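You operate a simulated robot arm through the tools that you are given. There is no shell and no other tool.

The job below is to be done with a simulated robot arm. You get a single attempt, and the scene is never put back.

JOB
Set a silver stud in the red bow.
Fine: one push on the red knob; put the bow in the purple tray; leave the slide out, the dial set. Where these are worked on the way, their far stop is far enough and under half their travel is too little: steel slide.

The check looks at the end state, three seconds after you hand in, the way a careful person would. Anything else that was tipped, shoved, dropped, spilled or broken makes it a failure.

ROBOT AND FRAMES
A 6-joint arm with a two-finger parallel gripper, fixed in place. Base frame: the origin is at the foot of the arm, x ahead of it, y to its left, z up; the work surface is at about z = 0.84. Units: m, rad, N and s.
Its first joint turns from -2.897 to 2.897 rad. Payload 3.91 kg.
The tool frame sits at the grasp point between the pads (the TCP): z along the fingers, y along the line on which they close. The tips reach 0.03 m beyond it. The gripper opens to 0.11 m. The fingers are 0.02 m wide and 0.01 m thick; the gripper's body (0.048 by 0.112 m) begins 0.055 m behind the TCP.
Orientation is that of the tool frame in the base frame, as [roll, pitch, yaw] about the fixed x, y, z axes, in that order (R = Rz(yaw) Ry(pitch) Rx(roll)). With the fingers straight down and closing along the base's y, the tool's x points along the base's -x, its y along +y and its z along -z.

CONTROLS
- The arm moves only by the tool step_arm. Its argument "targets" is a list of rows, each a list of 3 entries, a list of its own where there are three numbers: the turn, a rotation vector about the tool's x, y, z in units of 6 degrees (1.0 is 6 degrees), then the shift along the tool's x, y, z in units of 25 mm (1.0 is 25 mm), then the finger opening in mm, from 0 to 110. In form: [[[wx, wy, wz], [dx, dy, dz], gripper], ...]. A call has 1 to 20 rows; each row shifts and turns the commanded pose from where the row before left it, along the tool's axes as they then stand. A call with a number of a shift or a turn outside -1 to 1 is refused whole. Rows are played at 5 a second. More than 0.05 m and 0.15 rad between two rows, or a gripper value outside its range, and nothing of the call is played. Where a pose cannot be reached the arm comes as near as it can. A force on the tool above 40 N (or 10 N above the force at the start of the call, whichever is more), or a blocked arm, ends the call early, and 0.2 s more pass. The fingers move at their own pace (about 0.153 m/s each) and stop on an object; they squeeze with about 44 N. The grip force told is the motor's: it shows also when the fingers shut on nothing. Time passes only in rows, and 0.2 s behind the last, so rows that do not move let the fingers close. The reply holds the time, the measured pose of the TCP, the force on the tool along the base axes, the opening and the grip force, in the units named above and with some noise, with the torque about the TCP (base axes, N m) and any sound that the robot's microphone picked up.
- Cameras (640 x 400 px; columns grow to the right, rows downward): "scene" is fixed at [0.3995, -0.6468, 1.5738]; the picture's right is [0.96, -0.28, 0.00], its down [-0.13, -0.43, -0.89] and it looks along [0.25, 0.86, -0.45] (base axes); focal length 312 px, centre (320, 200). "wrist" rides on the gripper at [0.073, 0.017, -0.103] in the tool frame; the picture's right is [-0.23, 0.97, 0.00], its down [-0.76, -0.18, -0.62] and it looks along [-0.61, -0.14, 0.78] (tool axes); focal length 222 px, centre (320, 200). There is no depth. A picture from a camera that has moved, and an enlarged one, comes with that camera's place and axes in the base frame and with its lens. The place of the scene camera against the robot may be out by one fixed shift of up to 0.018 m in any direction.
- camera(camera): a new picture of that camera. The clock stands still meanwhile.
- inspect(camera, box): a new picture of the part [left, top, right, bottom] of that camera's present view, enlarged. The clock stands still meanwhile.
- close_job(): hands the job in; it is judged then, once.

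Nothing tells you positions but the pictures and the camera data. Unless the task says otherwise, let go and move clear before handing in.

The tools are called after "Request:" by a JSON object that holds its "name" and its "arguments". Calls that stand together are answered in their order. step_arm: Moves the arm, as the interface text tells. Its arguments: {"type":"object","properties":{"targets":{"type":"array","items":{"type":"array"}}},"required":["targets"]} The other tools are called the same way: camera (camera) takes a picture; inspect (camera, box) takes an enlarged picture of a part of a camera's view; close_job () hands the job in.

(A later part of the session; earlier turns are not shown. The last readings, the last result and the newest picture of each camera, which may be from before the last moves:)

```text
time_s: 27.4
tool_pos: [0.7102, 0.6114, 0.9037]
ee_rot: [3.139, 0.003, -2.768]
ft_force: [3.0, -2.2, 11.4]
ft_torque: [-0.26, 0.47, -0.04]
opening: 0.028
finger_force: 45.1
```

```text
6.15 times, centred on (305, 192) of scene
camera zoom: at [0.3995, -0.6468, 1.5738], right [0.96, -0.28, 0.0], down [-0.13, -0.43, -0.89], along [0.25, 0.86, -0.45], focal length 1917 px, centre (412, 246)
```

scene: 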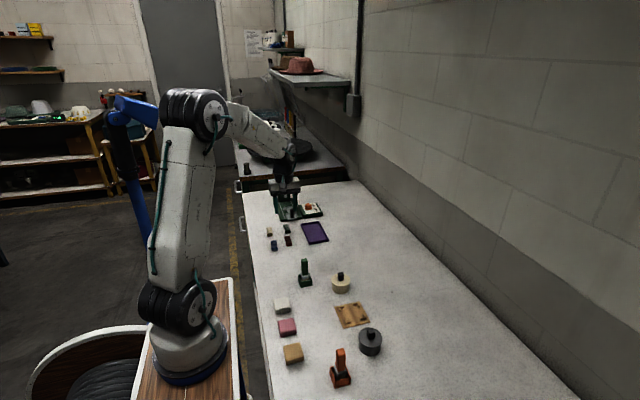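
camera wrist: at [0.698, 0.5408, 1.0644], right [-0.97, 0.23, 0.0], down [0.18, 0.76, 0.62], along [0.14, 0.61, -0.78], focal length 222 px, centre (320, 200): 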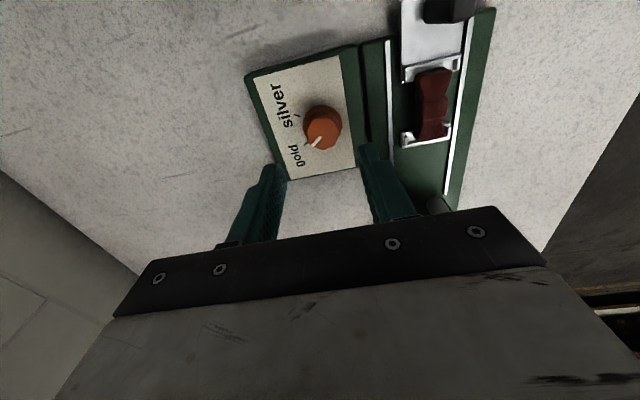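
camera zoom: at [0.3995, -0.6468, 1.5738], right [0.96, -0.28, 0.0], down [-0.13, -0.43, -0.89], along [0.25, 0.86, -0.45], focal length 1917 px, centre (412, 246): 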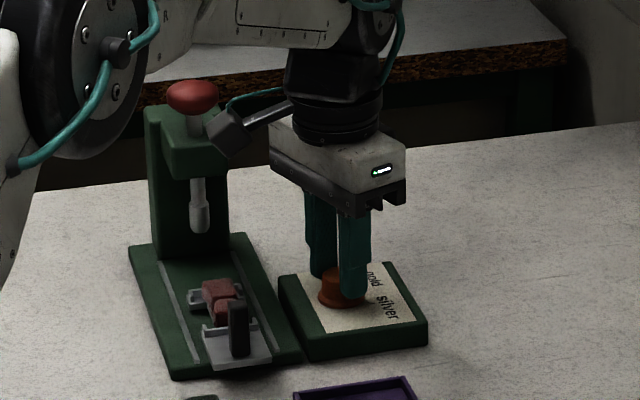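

The tool has turned 68.6° with the knob. I'll open, rise, and read the dial.

Request:
{"name": "step_arm", "arguments": {"targets": [[[0, 0, 0], [0, 0, 0], 50], [[0, 0, 0], [0, 0, 0], 50], [[0, 0, 0], [0, 0, 0], 50], [[0, 0, 0], [0, 0, -0.6], 50], [[0, 0, 0], [0, 0, -1], 50], [[0, 0, 0], [0, 0, -1], 50], [[0, 0, 0], [0, 0, -1], 50]]}}

Request:
{"name": "camera", "arguments": {"camera": "wrist"}}

Request:
{"name": "inspect", "arguments": {"camera": "wrist", "box": [240, 100, 400, 200]}}

Request:
{"name": "inspect", "arguments": {"camera": "scene", "box": [270, 185, 340, 225]}}

```text
time_s: 29.0
tool_pos: [0.7105, 0.6115, 0.9918]
ee_rot: [3.141, -0.001, -2.766]
ft_force: [-0.1, 0.3, -0.1]
ft_torque: [-0.06, 0.02, 0.0]
opening: 0.0499
finger_force: 0.0
```

```text
taken
camera wrist: at [0.6383, 0.6013, 1.0964], right [-0.15, 0.99, 0.0], down [0.77, 0.11, 0.62], along [0.62, 0.09, -0.78], focal length 222 px, centre (320, 200)
```

wrist: 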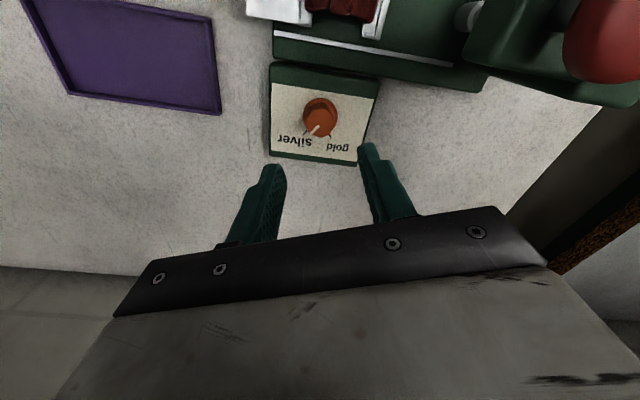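

```text
4.00 times, centred on (320, 150) of wrist
camera zoom: at [0.6383, 0.6013, 1.0964], right [-0.15, 0.99, 0.0], down [0.77, 0.11, 0.62], along [0.62, 0.09, -0.78], focal length 888 px, centre (320, 400)
```

zoom: 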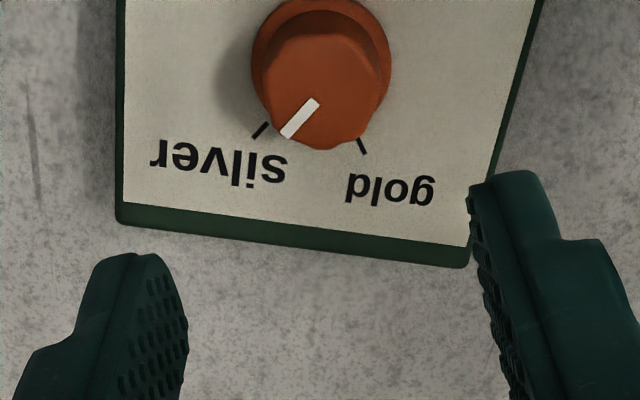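

```text
9.14 times, centred on (305, 205) of scene
camera zoom: at [0.3995, -0.6468, 1.5738], right [0.96, -0.28, 0.0], down [-0.13, -0.43, -0.89], along [0.25, 0.86, -0.45], focal length 2848 px, centre (457, 154)
```

zoom: 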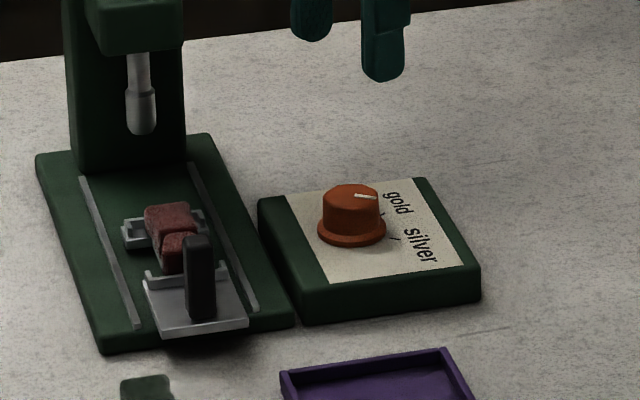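

The dial pointer is exactly on the silver tick. Next I'll turn the tool back, move above the slide handle, and tilt the tool so the gripper body leans away from the press head.

Request:
{"name": "step_arm", "arguments": {"targets": [[[0, 0, -1], [0, 0, -0.4], 50], [[0, 0, -1], [0, 0, -0.4], 50], [[0, 0, -1], [0, 0, 0], 50], [[0, 0, -1], [0, 0, 0], 50], [[0, 0, -1], [0, 0, 0], 50], [[0, 0, -1], [0, 0, 0], 50], [[0, 0, -1], [0, 0, 0], 50], [[0, 0, -1], [0, 0, 0], 50], [[0, 0, -1], [0, 0, 0], 50], [[0, 0, -1], [0, 0, 0], 50], [[0, 0, -1], [0, 0, 0], 50], [[0, 0, -0.4], [0, 0, 0], 50], [[0, 0, 0], [0.66, 0.89, 0], 50], [[0, 0, 0], [0.66, 0.89, 0], 50], [[0, 0, 0], [0.66, 0.89, 0], 50], [[0, 0, 0], [0.66, 0.89, 0], 50], [[0, -1, 0], [0, 0, 0], 50], [[0, -1, 0], [0, 0, 0], 50], [[0, -1, 0], [0, 0, 0], 50], [[0, -1, 0], [0, 0, 0], 50]]}}

Request:
{"name": "camera", "arguments": {"camera": "wrist"}}

Request:
{"name": "inspect", "arguments": {"camera": "wrist", "box": [230, 90, 410, 210]}}

Request:
{"name": "inspect", "arguments": {"camera": "scene", "box": [260, 150, 340, 225]}}

```text
time_s: 33.2
tool_pos: [0.6237, 0.5445, 1.0127]
ee_rot: [3.141, 0.42, -1.572]
ft_force: [0.5, 0.2, 0.2]
ft_torque: [0.0, 0.0, -0.01]
opening: 0.0503
finger_force: 0.0
```

```text
taken
camera wrist: at [0.6059, 0.437, 1.0786], right [-0.97, 0.21, 0.09], down [0.18, 0.44, 0.88], along [0.14, 0.87, -0.47], focal length 222 px, centre (320, 200)
```

wrist: 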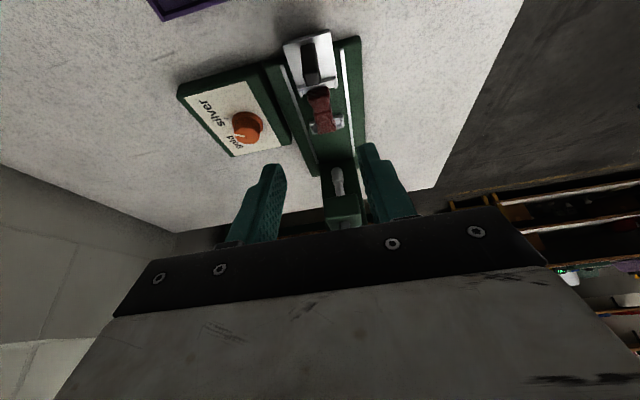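

```text
3.33 times, centred on (320, 150) of wrist
camera zoom: at [0.6059, 0.437, 1.0786], right [-0.97, 0.21, 0.09], down [0.18, 0.44, 0.88], along [0.14, 0.87, -0.47], focal length 740 px, centre (320, 367)
```

zoom: 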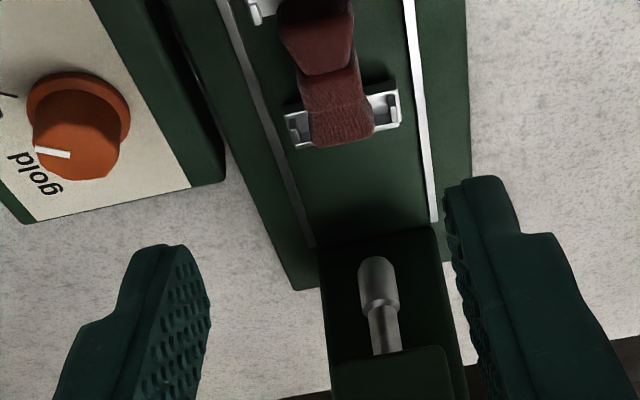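

```text
5.33 times, centred on (300, 188) of scene
camera zoom: at [0.3995, -0.6468, 1.5738], right [0.96, -0.28, 0.0], down [-0.13, -0.43, -0.89], along [0.25, 0.86, -0.45], focal length 1662 px, centre (427, 267)
```

zoom: 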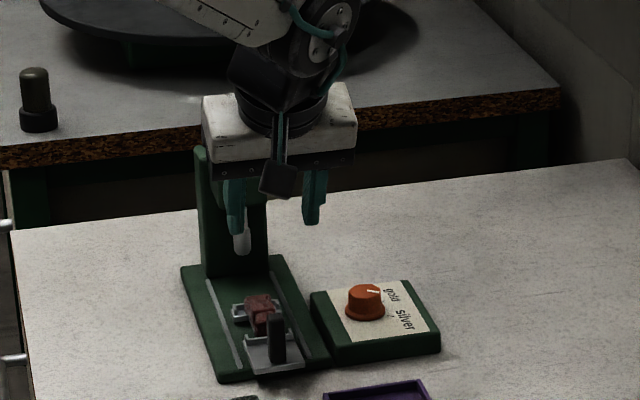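

Tool is tilted 24° away from the press. I'll descend toward the handle and check alignment.

Request:
{"name": "step_arm", "arguments": {"targets": [[[0, 0, 0], [0.285, 0, 0.64], 45], [[0, 0, 0], [0.285, 0, 0.64], 45], [[0, 0, 0], [0.285, 0, 0.64], 45], [[0, 0, 0], [0.285, 0, 0.64], 45], [[0, 0, 0], [0, 0, 0], 45]]}}

Request:
{"name": "camera", "arguments": {"camera": "wrist"}}

Request:
{"name": "inspect", "arguments": {"camera": "wrist", "box": [240, 100, 400, 200]}}

Request:
{"name": "inspect", "arguments": {"camera": "scene", "box": [260, 170, 340, 225]}}

```text
time_s: 34.4
tool_pos: [0.6231, 0.5444, 0.9431]
ee_rot: [3.141, 0.419, -1.572]
ft_force: [-0.1, -0.7, -0.6]
ft_torque: [0.02, 0.02, 0.01]
opening: 0.0452
finger_force: 0.0
```

```text
taken
camera wrist: at [0.6067, 0.4371, 1.0092], right [-0.97, 0.21, 0.09], down [0.18, 0.44, 0.88], along [0.14, 0.87, -0.47], focal length 222 px, centre (320, 200)
```

wrist: 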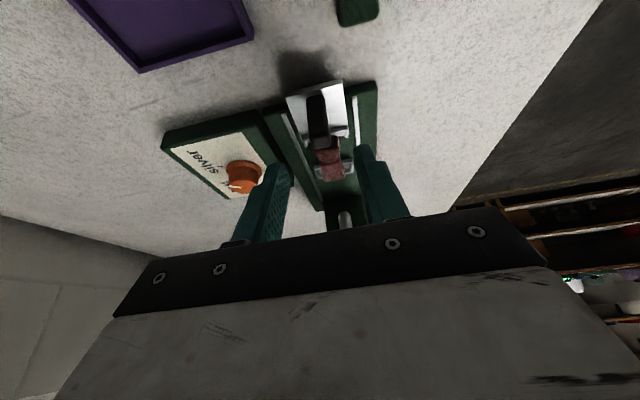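

```text
4.00 times, centred on (320, 150) of wrist
camera zoom: at [0.6067, 0.4371, 1.0092], right [-0.97, 0.21, 0.09], down [0.18, 0.44, 0.88], along [0.14, 0.87, -0.47], focal length 888 px, centre (320, 400)
```

zoom: 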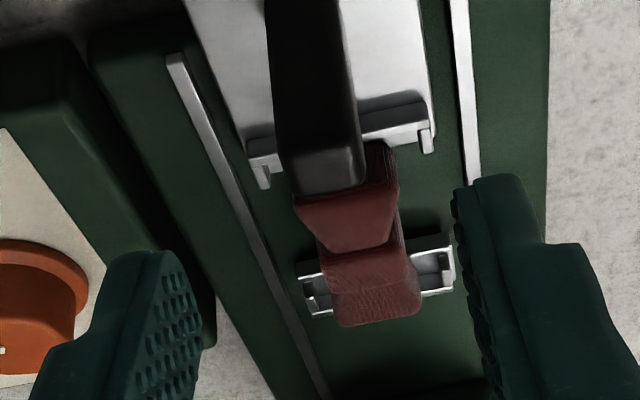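

```text
7.27 times, centred on (300, 198) of scene
camera zoom: at [0.3995, -0.6468, 1.5738], right [0.96, -0.28, 0.0], down [-0.13, -0.43, -0.89], along [0.25, 0.86, -0.45], focal length 2266 px, centre (466, 218)
```

zoom: 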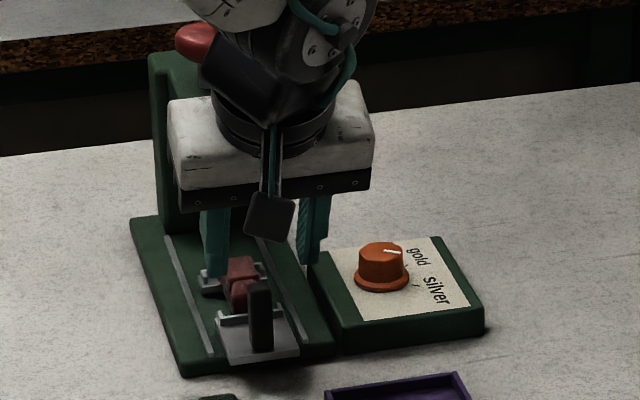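

The handle is centred within 3 mm. I'll correct, finish the descent, and close on the handle.

Request:
{"name": "step_arm", "arguments": {"targets": [[[0, 0, 0], [0.27, 0.08, 0.71], 40], [[0, 0, 0], [0.27, 0, 0.71], 40], [[0, 0, 0], [0, 0, 0], 40]]}}

Request:
{"name": "inspect", "arguments": {"camera": "wrist", "box": [240, 100, 400, 200]}}

Request:
{"name": "inspect", "arguments": {"camera": "scene", "box": [260, 170, 340, 225]}}

```text
time_s: 35.2
tool_pos: [0.6186, 0.5465, 0.9055]
ee_rot: [-3.14, 0.418, -1.57]
ft_force: [0.3, -0.1, -0.5]
ft_torque: [0.01, -0.01, 0.0]
opening: 0.0397
finger_force: 0.1
```

```text
4.00 times, centred on (320, 150) of wrist
camera zoom: at [0.6033, 0.4392, 0.972], right [-0.97, 0.21, 0.09], down [0.18, 0.44, 0.88], along [0.14, 0.87, -0.47], focal length 888 px, centre (320, 400)
```

zoom: 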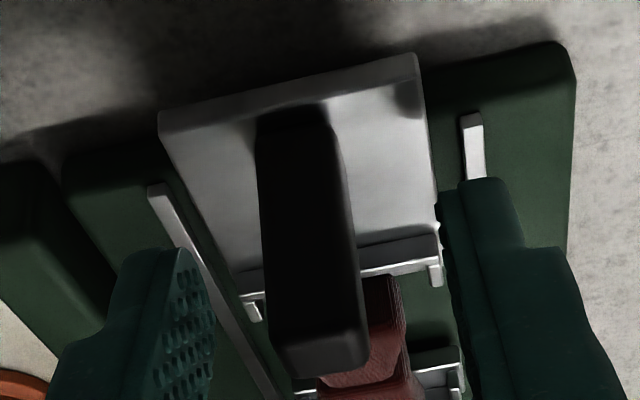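

```text
7.27 times, centred on (300, 198) of scene
camera zoom: at [0.3995, -0.6468, 1.5738], right [0.96, -0.28, 0.0], down [-0.13, -0.43, -0.89], along [0.25, 0.86, -0.45], focal length 2266 px, centre (466, 218)
```

zoom: 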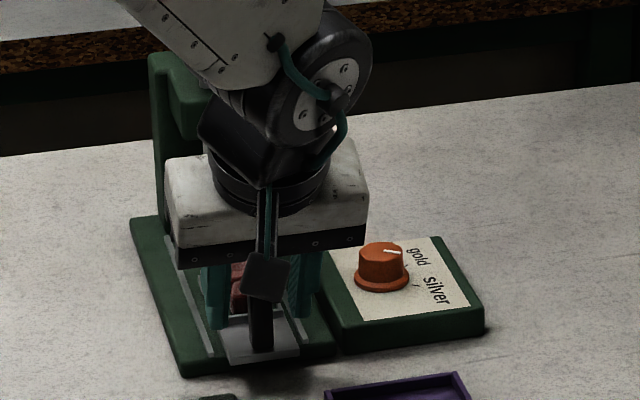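

Handle is between the fingers. Closing.

Request:
{"name": "step_arm", "arguments": {"targets": [[[0, 0, 0], [0, 0, 0], 8], [[0, 0, 0], [0, 0, 0], 8], [[0, 0, 0], [0, 0, 0], 8]]}}

Request:
{"name": "inspect", "arguments": {"camera": "wrist", "box": [240, 100, 400, 200]}}

```text
time_s: 36.0
tool_pos: [0.6202, 0.5466, 0.9053]
ee_rot: [-3.141, 0.419, -1.57]
ft_force: [3.7, 0.7, -2.1]
ft_torque: [0.51, 0.08, -0.01]
opening: 0.0137
finger_force: 45.4
```

```text
4.00 times, centred on (320, 150) of wrist
camera zoom: at [0.6036, 0.4391, 0.972], right [-0.97, 0.21, 0.09], down [0.18, 0.44, 0.88], along [0.14, 0.87, -0.47], focal length 888 px, centre (320, 400)
```

zoom: 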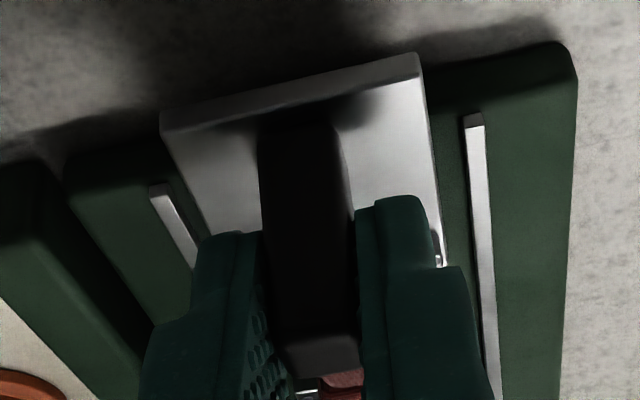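

Handle gripped (13.7 mm). I'll push the slide in slowly, 30 mm first.

Request:
{"name": "step_arm", "arguments": {"targets": [[[0, 0, 0], [-0.365, 0, 0.163], 8], [[0, 0, 0], [-0.365, 0, 0.163], 8], [[0, 0, 0], [-0.365, 0, 0.163], 8], [[0, 0, 0], [0, 0, 0], 8]]}}

Request:
{"name": "inspect", "arguments": {"camera": "scene", "box": [260, 170, 340, 225]}}

Request:
{"name": "camera", "arguments": {"camera": "wrist"}}

```text
time_s: 37.0
tool_pos: [0.6195, 0.5764, 0.9067]
ee_rot: [3.141, 0.419, -1.571]
ft_force: [7.9, -0.8, -6.8]
ft_torque: [0.6, -0.04, -0.03]
opening: 0.0139
finger_force: 45.6
```

```text
7.27 times, centred on (300, 198) of scene
camera zoom: at [0.3995, -0.6468, 1.5738], right [0.96, -0.28, 0.0], down [-0.13, -0.43, -0.89], along [0.25, 0.86, -0.45], focal length 2266 px, centre (466, 218)
```

zoom: 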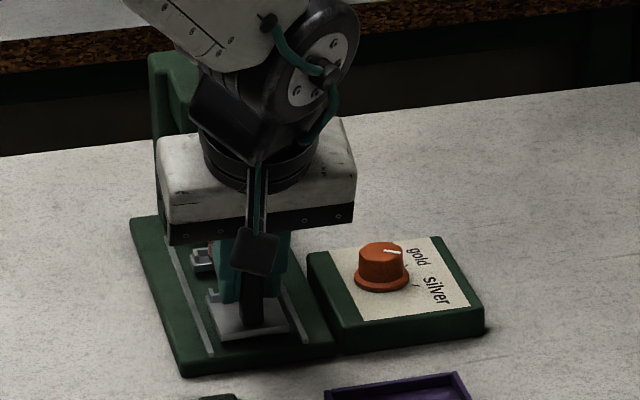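

```text
taken
camera wrist: at [0.6036, 0.47, 0.9721], right [-0.97, 0.21, 0.09], down [0.18, 0.44, 0.88], along [0.14, 0.87, -0.47], focal length 222 px, centre (320, 200)
```

wrist: 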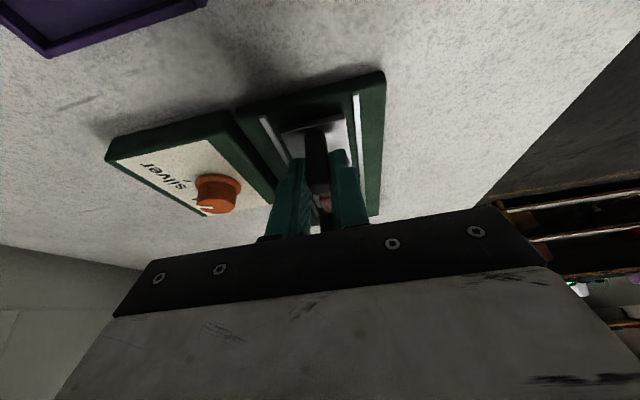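

Slide is following smoothly. Continue pushing toward the far stop.

Request:
{"name": "step_arm", "arguments": {"targets": [[[0, 0, 0], [-0.365, 0, 0.163], 8], [[0, 0, 0], [-0.365, 0, 0.163], 8], [[0, 0, 0], [-0.365, 0, 0.163], 8], [[0, 0, 0], [-0.365, 0, 0.163], 8], [[0, 0, 0], [0, 0, 0], 8]]}}

Request:
{"name": "inspect", "arguments": {"camera": "scene", "box": [260, 170, 340, 225]}}

Request:
{"name": "camera", "arguments": {"camera": "wrist"}}

```text
time_s: 38.2
tool_pos: [0.6198, 0.6179, 0.906]
ee_rot: [-3.14, 0.419, -1.57]
ft_force: [10.7, 0.2, 10.4]
ft_torque: [-1.27, 0.27, 0.03]
opening: 0.0137
finger_force: 45.1
```

```text
7.27 times, centred on (300, 198) of scene
camera zoom: at [0.3995, -0.6468, 1.5738], right [0.96, -0.28, 0.0], down [-0.13, -0.43, -0.89], along [0.25, 0.86, -0.45], focal length 2266 px, centre (466, 218)
```

zoom: 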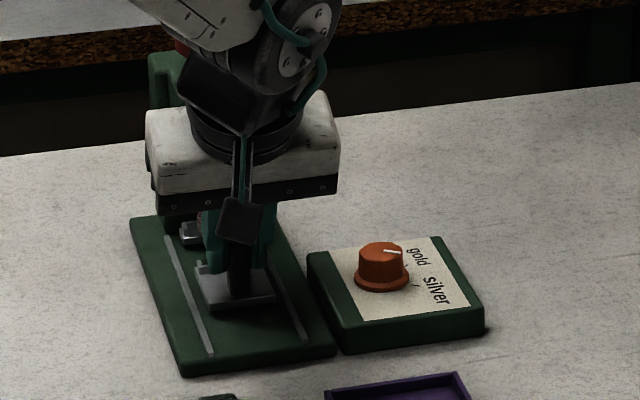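

```text
taken
camera wrist: at [0.6035, 0.5104, 0.9718], right [-0.97, 0.21, 0.09], down [0.18, 0.44, 0.88], along [0.14, 0.87, -0.47], focal length 222 px, centre (320, 200)
```

wrist: 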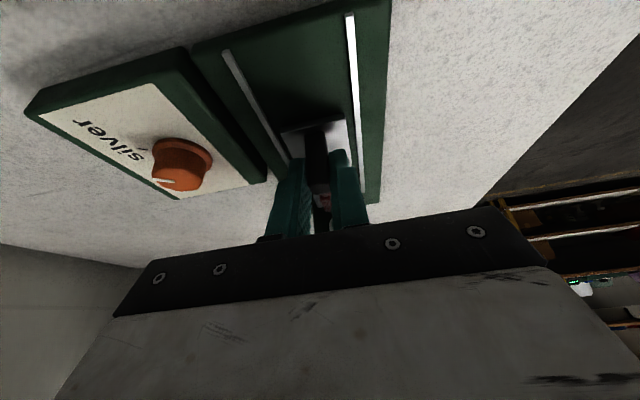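

About 71 mm in. I'll continue in small steps to find the stop.

Request:
{"name": "step_arm", "arguments": {"targets": [[[0, 0, 0], [-0.183, 0, 0.081], 8], [[0, 0, 0], [-0.183, 0, 0.081], 8], [[0, 0, 0], [0, 0, 0], 8]]}}

Request:
{"name": "inspect", "arguments": {"camera": "wrist", "box": [240, 100, 400, 200]}}

```text
time_s: 39.0
tool_pos: [0.6195, 0.6275, 0.9065]
ee_rot: [-3.141, 0.423, -1.573]
ft_force: [14.8, 0.2, 14.5]
ft_torque: [1.26, -0.01, 0.0]
opening: 0.0137
finger_force: 44.6
```

```text
4.00 times, centred on (320, 150) of wrist
camera zoom: at [0.6034, 0.5193, 0.9717], right [-0.97, 0.21, 0.09], down [0.18, 0.44, 0.88], along [0.14, 0.87, -0.46], focal length 888 px, centre (320, 400)
```

zoom: 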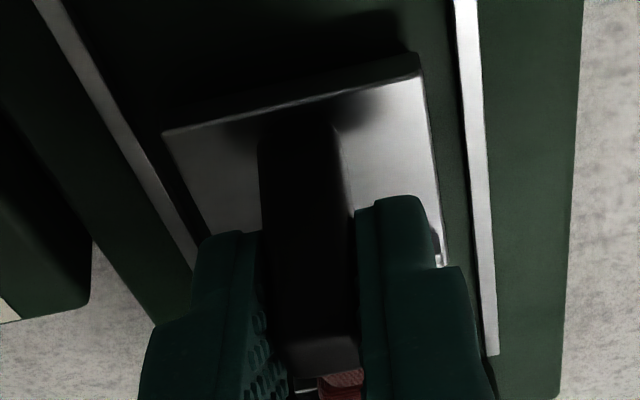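

Still moving freely with small side loads; I'll relieve those slightly and keep pushing to the stop.

Request:
{"name": "step_arm", "arguments": {"targets": [[[0, 0, 0], [-0.183, -0.05, 0.06], 8], [[0, 0, 0], [-0.146, 0, 0.065], 8], [[0, 0, 0], [0, 0, 0], 8]]}}

```text
time_s: 39.8
tool_pos: [0.6206, 0.6346, 0.9047]
ee_rot: [3.14, 0.417, -1.569]
ft_force: [5.3, -36.0, 11.9]
ft_torque: [-0.44, -0.53, -0.4]
opening: 0.014
finger_force: 44.8
```

A firm 36 N resistance along y with torque matching contact at the handle: that is the slide's far stop (≈88 mm travel). I'll open and back off along the tool axis.

Request:
{"name": "step_arm", "arguments": {"targets": [[[0, 0, 0], [0, 0, 0], 35], [[0, 0, 0], [0, 0, 0], 35], [[0, 0, 0], [0, 0, -0.5], 35], [[0, 0, 0], [0, 0, -1], 35], [[0, 0, 0], [0, 0, -1], 35], [[0, 0, 0], [0, 0, -1], 35], [[0, 0, 0], [0, 0, -1], 35]]}}

Request:
{"name": "camera", "arguments": {"camera": "wrist"}}

Request:
{"name": "inspect", "arguments": {"camera": "wrist", "box": [230, 100, 430, 220]}}

Request:
{"name": "inspect", "arguments": {"camera": "scene", "box": [260, 165, 340, 225]}}

```text
time_s: 41.4
tool_pos: [0.6221, 0.5877, 1.0073]
ee_rot: [3.142, 0.418, -1.569]
ft_force: [-0.2, -0.4, -1.0]
ft_torque: [0.01, 0.01, 0.03]
opening: 0.035
finger_force: 0.0
```

```text
taken
camera wrist: at [0.6051, 0.4815, 1.0738], right [-0.97, 0.21, 0.09], down [0.18, 0.44, 0.88], along [0.14, 0.87, -0.47], focal length 222 px, centre (320, 200)
```

wrist: 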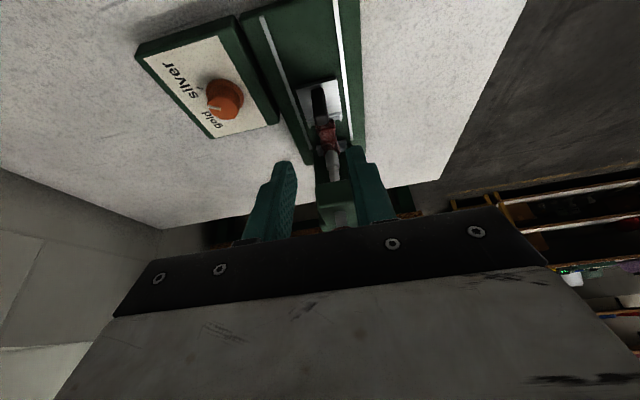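

```text
3.20 times, centred on (330, 160) of wrist
camera zoom: at [0.6051, 0.4815, 1.0738], right [-0.97, 0.21, 0.09], down [0.18, 0.44, 0.88], along [0.14, 0.87, -0.47], focal length 711 px, centre (288, 328)
```

zoom: 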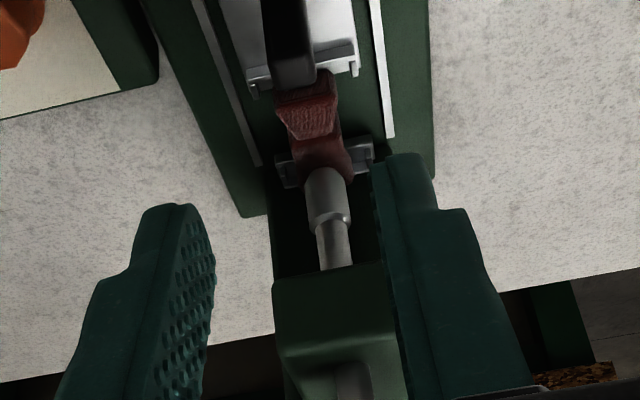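

```text
6.67 times, centred on (300, 195) of scene
camera zoom: at [0.3995, -0.6468, 1.5738], right [0.96, -0.28, 0.0], down [-0.13, -0.43, -0.89], along [0.25, 0.86, -0.45], focal length 2077 px, centre (453, 233)
```

zoom: 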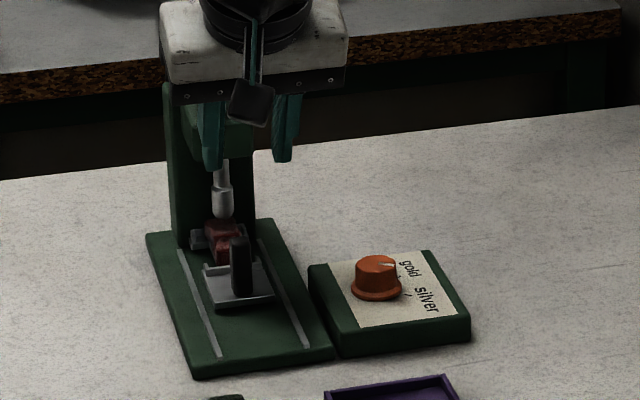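

The bow is under the punch. Now I'll straighten the tool, rise, and move above the red knob with open fingers to look.

Request:
{"name": "step_arm", "arguments": {"targets": [[[0, 1, 0], [0, 0, -0.6], 60], [[0, 1, 0], [0, 0, -0.6], 60], [[0, 1, 0], [0, 0, -0.6], 60], [[0, 1, 0], [0, 0, -0.6], 60], [[0, 0, 0], [0, 0, -1], 60], [[0, 0, 0], [0, 0, -1], 60], [[0, 0, 0], [-0.8, 0, -0.4], 60], [[0, 0, 0], [-0.8, 0, 0], 60], [[0, 0, 0], [-0.8, 0, 0], 60], [[0, 0, 0], [-0.8, 0, 0], 60], [[0, 0, 0], [-0.8, 0, 0], 60], [[0, 0, 0], [-0.8, 0, 0], 60]]}}

Request:
{"name": "camera", "arguments": {"camera": "wrist"}}

Request:
{"name": "inspect", "arguments": {"camera": "scene", "box": [260, 140, 340, 225]}}

```text
time_s: 44.0
tool_pos: [0.6156, 0.6825, 1.1211]
ee_rot: [-3.14, -0.001, -1.57]
ft_force: [0.4, -0.5, 0.8]
ft_torque: [0.02, 0.02, 0.0]
opening: 0.06
finger_force: 0.1
out of reach, approached as far as the arm can: row 12
```

```text
taken
camera wrist: at [0.5985, 0.6114, 1.2254], right [-0.97, 0.23, 0.0], down [0.18, 0.76, 0.62], along [0.14, 0.61, -0.78], focal length 222 px, centre (320, 200)
```

wrist: 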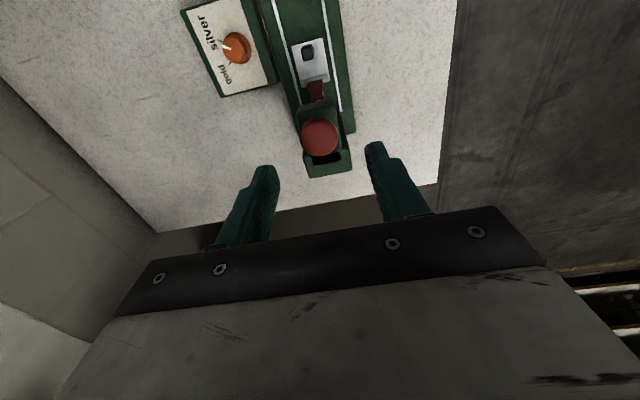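

```text
4.71 times, centred on (300, 182) of scene
camera zoom: at [0.3995, -0.6468, 1.5738], right [0.96, -0.28, 0.0], down [-0.13, -0.43, -0.89], along [0.25, 0.86, -0.45], focal length 1466 px, centre (414, 282)
```

zoom: 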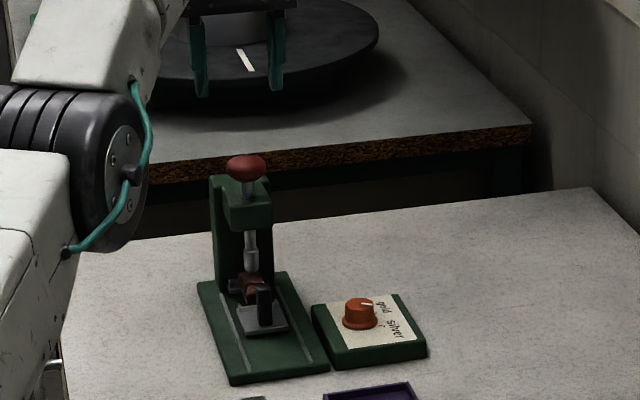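

At this height the arm is at its reach limit about 2 cm short of the knob; lower down it reaches further. Knob is near (0.621, 0.702), top around z 1.012. I'll close the fingers and descend partway.

Request:
{"name": "step_arm", "arguments": {"targets": [[[0, 0, 0], [0, 0, 0.7], 0], [[0, 0, 0], [0, 0, 0.7], 0], [[0, 0, 0], [0, 0, 0.6], 0], [[0, 0, 0], [0, 0, 0], 0]]}}

Request:
{"name": "camera", "arguments": {"camera": "wrist"}}

Request:
{"name": "inspect", "arguments": {"camera": "scene", "box": [260, 140, 340, 225]}}

```text
time_s: 45.0
tool_pos: [0.6145, 0.6832, 1.0707]
ee_rot: [-3.141, 0.0, -1.569]
ft_force: [0.8, 0.0, -0.1]
ft_torque: [0.02, 0.0, -0.03]
opening: 0.0
finger_force: 37.5
```

```text
taken
camera wrist: at [0.5977, 0.6107, 1.1747], right [-0.97, 0.23, 0.0], down [0.18, 0.76, 0.62], along [0.14, 0.61, -0.78], focal length 222 px, centre (320, 200)
```

wrist: 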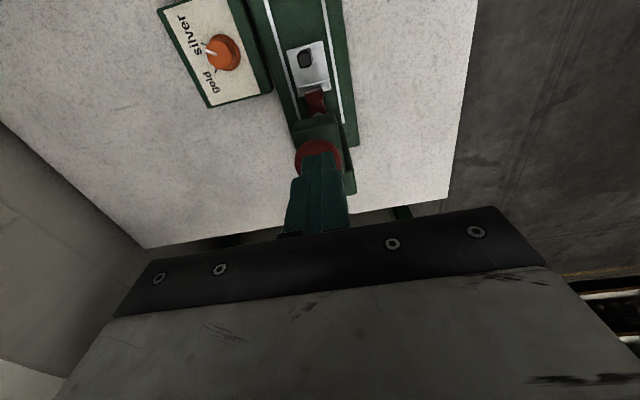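

```text
4.71 times, centred on (300, 182) of scene
camera zoom: at [0.3995, -0.6468, 1.5738], right [0.96, -0.28, 0.0], down [-0.13, -0.43, -0.89], along [0.25, 0.86, -0.45], focal length 1466 px, centre (414, 282)
```

zoom: 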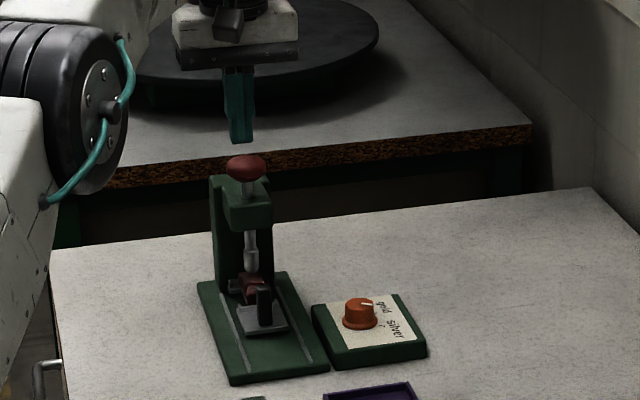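

I'll move outward over the knob while dropping 15 mm, keeping the tips above its top.

Request:
{"name": "step_arm", "arguments": {"targets": [[[0, 0, 0], [-0.2, -0.06, 0.3], 0], [[0, 0, 0], [-0.27, -0.09, 0.3], 0], [[0, 0, 0], [-0.27, -0.09, 0], 0], [[0, 0, 0], [0, 0, 0], 0]]}}

Request:
{"name": "camera", "arguments": {"camera": "wrist"}}

Request:
{"name": "inspect", "arguments": {"camera": "scene", "box": [270, 150, 320, 190]}}

Request:
{"name": "inspect", "arguments": {"camera": "wrist", "box": [260, 100, 380, 200]}}

```text
time_s: 46.0
tool_pos: [0.6208, 0.7017, 1.0566]
ee_rot: [-3.141, -0.002, -1.571]
ft_force: [-0.2, 0.0, -0.2]
ft_torque: [0.0, -0.01, 0.01]
opening: 0.0001
finger_force: 37.4
```

```text
taken
camera wrist: at [0.6048, 0.6303, 1.1606], right [-0.97, 0.23, 0.0], down [0.18, 0.76, 0.62], along [0.14, 0.61, -0.78], focal length 222 px, centre (320, 200)
```

wrist: 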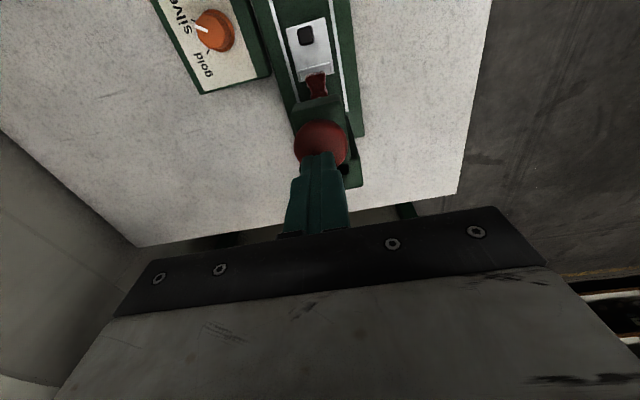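

```text
10.00 times, centred on (295, 170) of scene
camera zoom: at [0.3995, -0.6468, 1.5738], right [0.96, -0.28, 0.0], down [-0.13, -0.43, -0.89], along [0.25, 0.86, -0.45], focal length 3115 px, centre (570, 500)
```

zoom: 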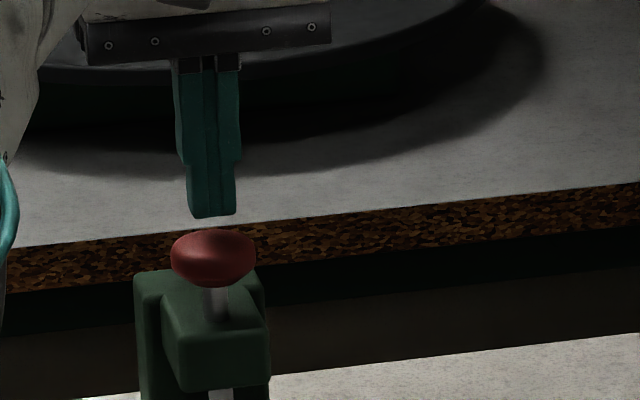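

```text
4.00 times, centred on (320, 150) of wrist
camera zoom: at [0.6048, 0.6303, 1.1606], right [-0.97, 0.23, 0.0], down [0.18, 0.76, 0.62], along [0.14, 0.61, -0.78], focal length 888 px, centre (320, 400)
```

zoom: 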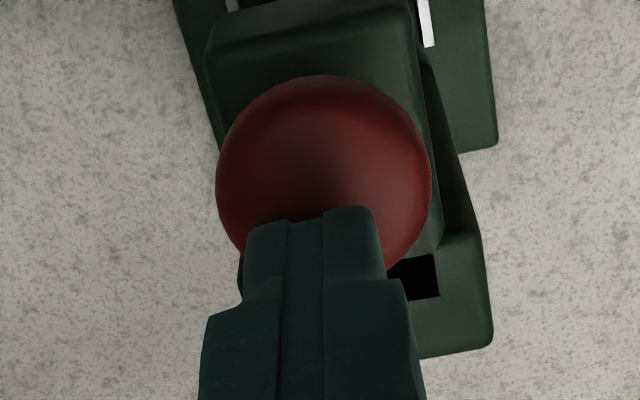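

The fingertips are over the knob about 1 cm above it. I'll correct 3 mm and press straight down once until it bottoms, watching force and sound.

Request:
{"name": "step_arm", "arguments": {"targets": [[[0, 0, 0], [0.12, 0.04, 0], 0], [[0, 0, 0], [0, 0, 0.16], 0], [[0, 0, 0], [0, 0, 0.16], 0], [[0, 0, 0], [0, 0, 0.16], 0], [[0, 0, 0], [0, 0, 0.16], 0], [[0, 0, 0], [0, 0, 0.16], 0]]}}

```text
time_s: 47.4
tool_pos: [0.6199, 0.6985, 1.037]
ee_rot: [-3.14, 0.001, -1.573]
ft_force: [1.6, -0.6, 5.9]
ft_torque: [-0.1, -0.03, 0.02]
opening: 0.0
finger_force: 37.6
```

Contact with the knob (6 N, spring-like). Continue straight down in the same push.

Request:
{"name": "step_arm", "arguments": {"targets": [[[0, 0, 0], [0, 0, 0.16], 0], [[0, 0, 0], [0, 0, 0.16], 0], [[0, 0, 0], [0, 0, 0.16], 0], [[0, 0, 0], [0, 0, 0.16], 0]]}}

```text
time_s: 48.1
tool_pos: [0.622, 0.6991, 1.0351]
ee_rot: [-3.135, 0.01, -1.571]
ft_force: [-0.8, -4.4, 10.3]
ft_torque: [-0.25, 0.04, 0.02]
opening: 0.0
finger_force: 38.0
heard: click
stopped in row 3: the force on the tool passed its limit at 44 N (the readings are from after the stop); the commanded pose is now the measured one
```

A click was heard and the force hit the limit: the knob bottomed out. I'll check the press before releasing.

Request:
{"name": "inspect", "arguments": {"camera": "scene", "box": [260, 150, 340, 225]}}

Request:
{"name": "inspect", "arguments": {"camera": "wrist", "box": [260, 20, 380, 200]}}

```text
5.33 times, centred on (300, 188) of scene
camera zoom: at [0.3995, -0.6468, 1.5738], right [0.96, -0.28, 0.0], down [-0.13, -0.43, -0.89], along [0.25, 0.86, -0.45], focal length 1662 px, centre (427, 267)
```

zoom: 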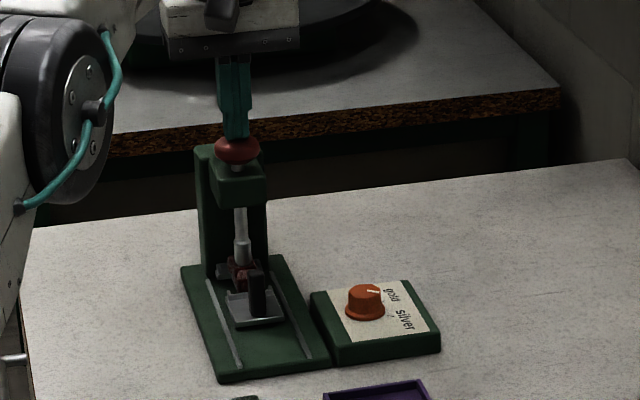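

```text
2.22 times, centred on (320, 110) of wrist
camera zoom: at [0.6031, 0.6266, 1.1388], right [-0.97, 0.23, 0.0], down [0.17, 0.76, 0.63], along [0.15, 0.61, -0.78], focal length 494 px, centre (320, 400)
```

zoom: 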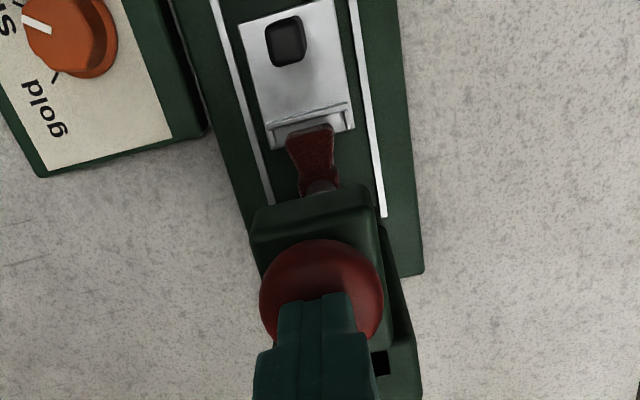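

The knob went down about 12 mm and the punch is right on the bow, with the click: the push is complete. I'll lift off straight up.

Request:
{"name": "step_arm", "arguments": {"targets": [[[0, 0, 0], [0, 0, -0.3], 0], [[0, 0, 0], [0, 0, -0.5], 0], [[0, 0, 0], [0.5, 0, -0.4], 0], [[0, 0, 0], [1, 0, -0.2], 0], [[0, 0, 0], [1, 0, 0], 0], [[0, 0, 0], [1, 0, 0], 0], [[0, 0, 0], [1, 0, 0], 30]]}}

Request:
{"name": "camera", "arguments": {"camera": "wrist"}}

Request:
{"name": "inspect", "arguments": {"camera": "scene", "box": [260, 150, 340, 225]}}

```text
time_s: 49.7
tool_pos: [0.6196, 0.5876, 1.0668]
ee_rot: [-3.137, 0.007, -1.57]
ft_force: [0.1, 0.0, -0.5]
ft_torque: [0.01, -0.01, 0.02]
opening: 0.0297
finger_force: 0.0
```

```text
taken
camera wrist: at [0.603, 0.5146, 1.1701], right [-0.97, 0.23, 0.0], down [0.18, 0.76, 0.63], along [0.15, 0.61, -0.78], focal length 222 px, centre (320, 200)
```

wrist: 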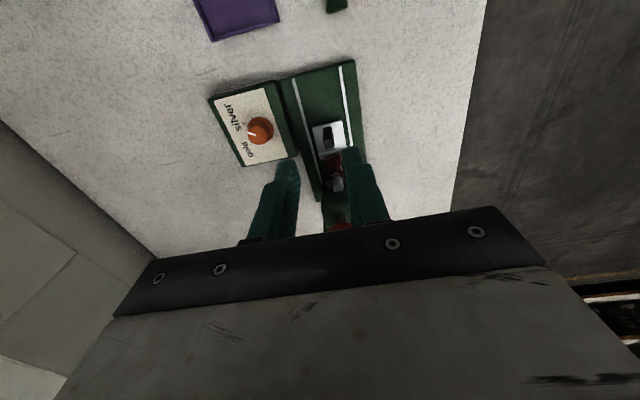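

```text
5.33 times, centred on (300, 188) of scene
camera zoom: at [0.3995, -0.6468, 1.5738], right [0.96, -0.28, 0.0], down [-0.13, -0.43, -0.89], along [0.25, 0.86, -0.45], focal length 1662 px, centre (427, 267)
```

zoom: 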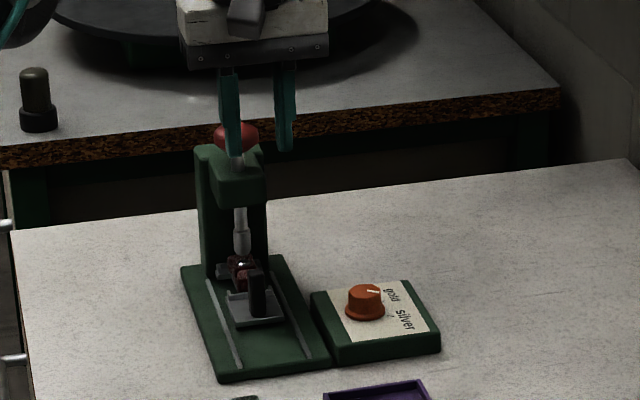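

I'll zoom in on the bow to check the stud.

Request:
{"name": "inspect", "arguments": {"camera": "scene", "box": [280, 188, 310, 215]}}

Request:
{"name": "inspect", "arguments": {"camera": "wrist", "box": [290, 110, 370, 210]}}

```text
14.81 times, centred on (295, 202) of scene
camera zoom: at [0.3995, -0.6468, 1.5738], right [0.96, -0.28, 0.0], down [-0.13, -0.43, -0.89], along [0.25, 0.86, -0.45], focal length 4615 px, centre (690, 178)
```

zoom: 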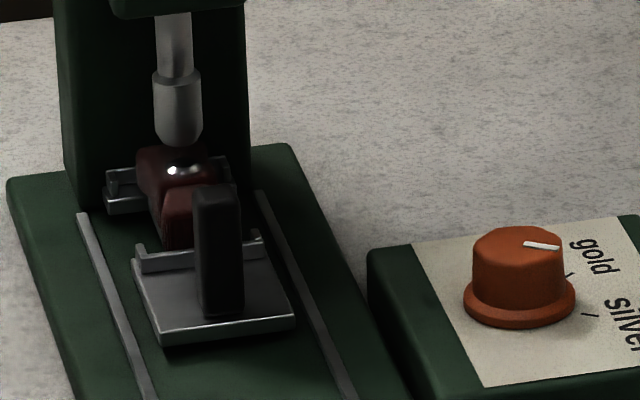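

```text
4.00 times, centred on (330, 160) of wrist
camera zoom: at [0.603, 0.5146, 1.1701], right [-0.97, 0.23, 0.0], down [0.18, 0.76, 0.63], along [0.15, 0.61, -0.78], focal length 888 px, centre (280, 360)
```

zoom: 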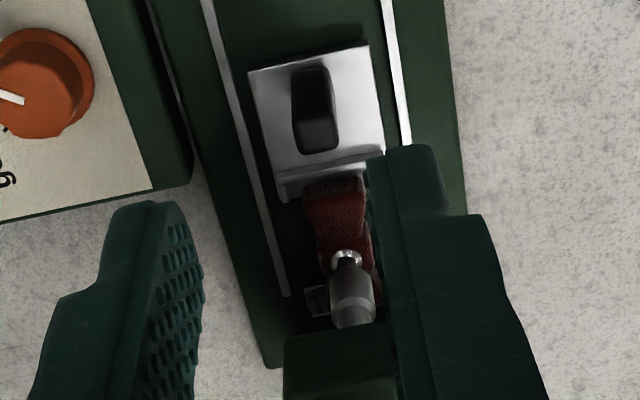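

A silver stud is set on the bow's knot. Now I'll tilt the tool again, and approach the handle to pull the slide back out.

Request:
{"name": "step_arm", "arguments": {"targets": [[[0, -1, 0], [0, 0, 0], 35], [[0, -1, 0], [0, 0, 0], 35], [[0, -1, 0], [0, 0, 0], 35], [[0, -1, 0], [0, 0, 0], 35], [[0, 0, 0], [0.32, 0, 0.72], 35], [[0, 0, 0], [0.32, 0, 0.72], 35], [[0, 0, 0], [0.32, 0, 0.72], 35], [[0, 0, 0], [0, 0, 0], 35]]}}

Request:
{"name": "inspect", "arguments": {"camera": "wrist", "box": [230, 80, 410, 210]}}

Request:
{"name": "inspect", "arguments": {"camera": "scene", "box": [260, 150, 340, 225]}}

```text
time_s: 51.5
tool_pos: [0.6192, 0.5865, 1.0076]
ee_rot: [-3.137, 0.427, -1.568]
ft_force: [0.7, -0.1, -0.5]
ft_torque: [-0.02, 0.03, -0.01]
opening: 0.035
finger_force: 0.1
```

```text
3.08 times, centred on (320, 145) of wrist
camera zoom: at [0.6033, 0.4794, 1.0729], right [-0.97, 0.21, 0.09], down [0.17, 0.43, 0.88], along [0.14, 0.88, -0.46], focal length 684 px, centre (320, 369)
```

zoom: 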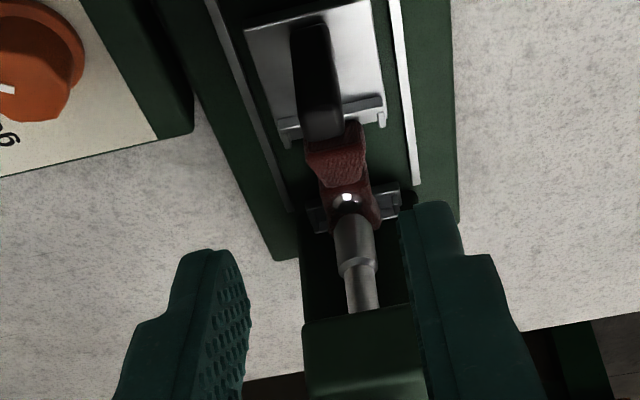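

```text
5.33 times, centred on (300, 188) of scene
camera zoom: at [0.3995, -0.6468, 1.5738], right [0.96, -0.28, 0.0], down [-0.13, -0.43, -0.89], along [0.25, 0.86, -0.45], focal length 1662 px, centre (427, 267)
```

zoom: 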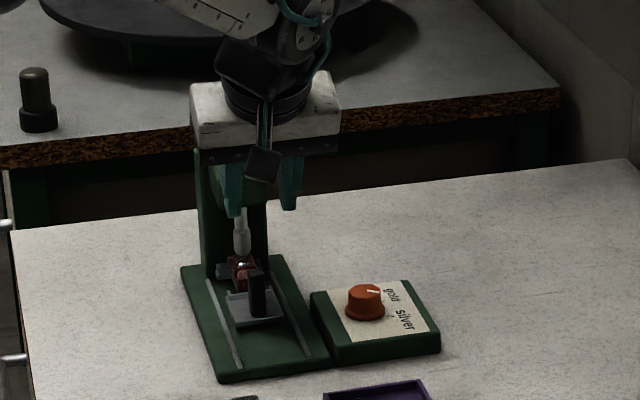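

Handle is centred between the fingers. I'll advance along the tool axis and grip it.

Request:
{"name": "step_arm", "arguments": {"targets": [[[0, 0, 0], [0, 0, 1], 35], [[0, 0, 0], [0, 0, 1], 35], [[0, 0, 0], [0, 0, 1], 35], [[0, 0, 0], [0, 0, 1], 35], [[0, 0, 0], [0, 0, 0.45], 35], [[0, 0, 0], [0, 0, 0], 35]]}}

Request:
{"name": "inspect", "arguments": {"camera": "wrist", "box": [240, 100, 400, 200]}}

```text
time_s: 52.9
tool_pos: [0.622, 0.6338, 0.9062]
ee_rot: [-3.136, 0.427, -1.568]
ft_force: [0.4, 0.1, 0.0]
ft_torque: [-0.05, 0.0, -0.01]
opening: 0.035
finger_force: 0.0
```

```text
4.00 times, centred on (320, 150) of wrist
camera zoom: at [0.6051, 0.527, 0.9718], right [-0.97, 0.21, 0.09], down [0.17, 0.43, 0.88], along [0.14, 0.88, -0.46], focal length 888 px, centre (320, 400)
```

zoom: 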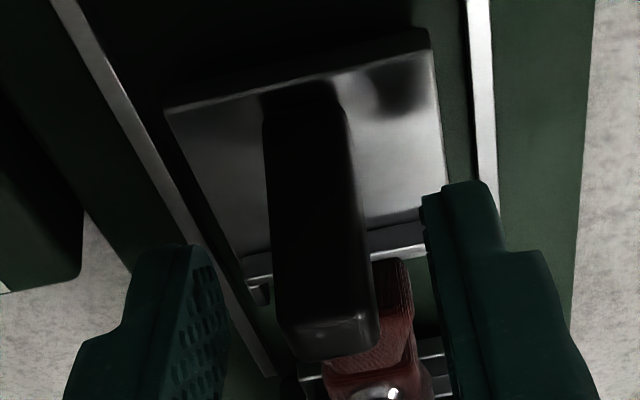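

Closing on the handle, then a first 30 mm pull.

Request:
{"name": "step_arm", "arguments": {"targets": [[[0, 0, 0], [0, 0, 0], 8], [[0, 0, 0], [0, 0, 0], 8], [[0, 0, 0], [0, 0, 0], 8], [[0, 0, 0], [0.364, 0, -0.165], 8], [[0, 0, 0], [0.364, 0, -0.165], 8], [[0, 0, 0], [0.364, 0, -0.165], 8], [[0, 0, 0], [0, 0, 0], 8]]}}

Request:
{"name": "inspect", "arguments": {"camera": "wrist", "box": [240, 100, 400, 200]}}

```text
time_s: 54.5
tool_pos: [0.62, 0.6026, 0.9078]
ee_rot: [-3.136, 0.427, -1.568]
ft_force: [-18.8, 0.7, 2.9]
ft_torque: [-0.11, 0.89, 0.12]
opening: 0.0138
finger_force: 45.1
```

```text
4.00 times, centred on (320, 150) of wrist
camera zoom: at [0.6033, 0.4957, 0.9717], right [-0.97, 0.21, 0.09], down [0.17, 0.43, 0.88], along [0.14, 0.88, -0.46], focal length 888 px, centre (320, 400)
```

zoom: 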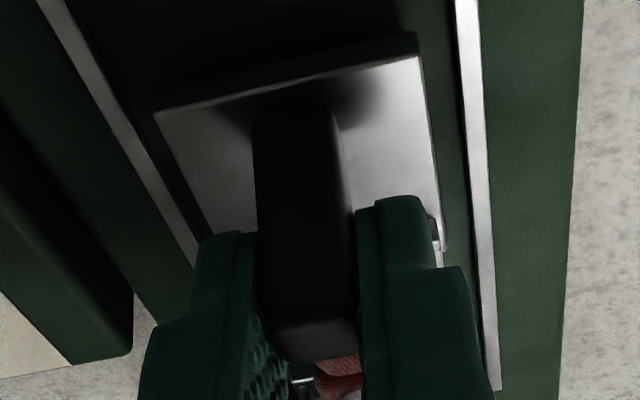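

Slide is following, with a small side load that I'll relieve while pulling another 40 mm.

Request:
{"name": "step_arm", "arguments": {"targets": [[[0, 0, 0], [0.364, 0.07, -0.165], 8], [[0, 0, 0], [0.364, 0, -0.165], 8], [[0, 0, 0], [0.364, 0, -0.165], 8], [[0, 0, 0], [0.364, 0, -0.165], 8], [[0, 0, 0], [0, 0, 0], 8]]}}

```text
time_s: 55.7
tool_pos: [0.6204, 0.5623, 0.907]
ee_rot: [-3.136, 0.427, -1.57]
ft_force: [-0.6, -0.1, -8.5]
ft_torque: [0.49, 0.64, 0.24]
opening: 0.0139
finger_force: 45.1
```

About 16 mm left to the original out position; pulling in small steps until the stop.

Request:
{"name": "step_arm", "arguments": {"targets": [[[0, 0, 0], [0.182, 0, -0.082], 8], [[0, 0, 0], [0.182, 0, -0.082], 8], [[0, 0, 0], [0.182, 0, -0.082], 8], [[0, 0, 0], [0, 0, 0], 8]]}}

```text
time_s: 56.7
tool_pos: [0.6215, 0.5505, 0.9068]
ee_rot: [-3.137, 0.429, -1.567]
ft_force: [1.7, 10.3, -10.4]
ft_torque: [-0.68, 0.79, 0.14]
opening: 0.0139
finger_force: 44.6
```

Resistance is beginning (10 N). One more small pull to confirm the out stop.

Request:
{"name": "step_arm", "arguments": {"targets": [[[0, 0, 0], [0.09, 0, -0.04], 8], [[0, 0, 0], [0.07, 0, -0.03], 8], [[0, 0, 0], [0, 0, 0], 8]]}}

Request:
{"name": "inspect", "arguments": {"camera": "wrist", "box": [240, 100, 400, 200]}}

Request:
{"name": "inspect", "arguments": {"camera": "scene", "box": [260, 165, 340, 225]}}

```text
time_s: 57.5
tool_pos: [0.62, 0.5428, 0.9069]
ee_rot: [-3.136, 0.426, -1.571]
ft_force: [-1.4, -0.5, 5.7]
ft_torque: [-1.08, 0.97, 0.01]
opening: 0.014
finger_force: 45.2
```

```text
4.00 times, centred on (320, 150) of wrist
camera zoom: at [0.6032, 0.4356, 0.9725], right [-0.97, 0.21, 0.09], down [0.17, 0.44, 0.88], along [0.14, 0.88, -0.46], focal length 888 px, centre (320, 400)
```

zoom: 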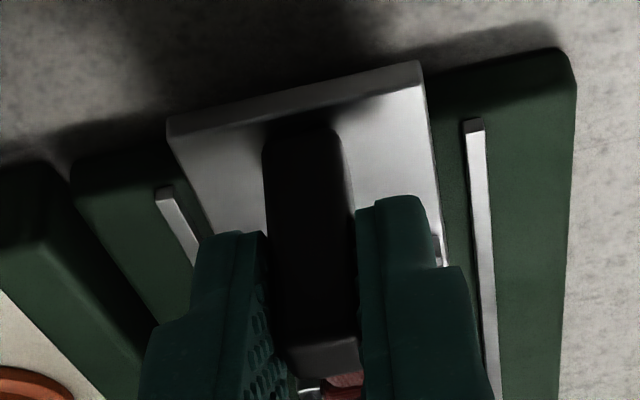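

```text
6.67 times, centred on (300, 195) of scene
camera zoom: at [0.3995, -0.6468, 1.5738], right [0.96, -0.28, 0.0], down [-0.13, -0.43, -0.89], along [0.25, 0.86, -0.45], focal length 2077 px, centre (453, 233)
```

zoom: 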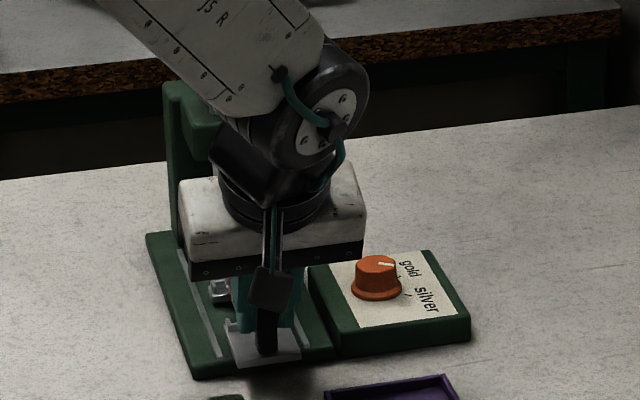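

The slide is back at its original place relative to the base. I'll nudge a few more mm to confirm it's at the out stop.

Request:
{"name": "step_arm", "arguments": {"targets": [[[0, 0, 0], [0.07, 0, -0.04], 8], [[0, 0, 0], [0.05, 0, -0.025], 8], [[0, 0, 0], [0, 0, 0], 8]]}}

```text
time_s: 58.3
tool_pos: [0.6204, 0.5426, 0.9058]
ee_rot: [-3.134, 0.428, -1.57]
ft_force: [6.9, 20.0, 7.6]
ft_torque: [1.07, 0.88, 0.08]
opening: 0.014
finger_force: 45.2
```

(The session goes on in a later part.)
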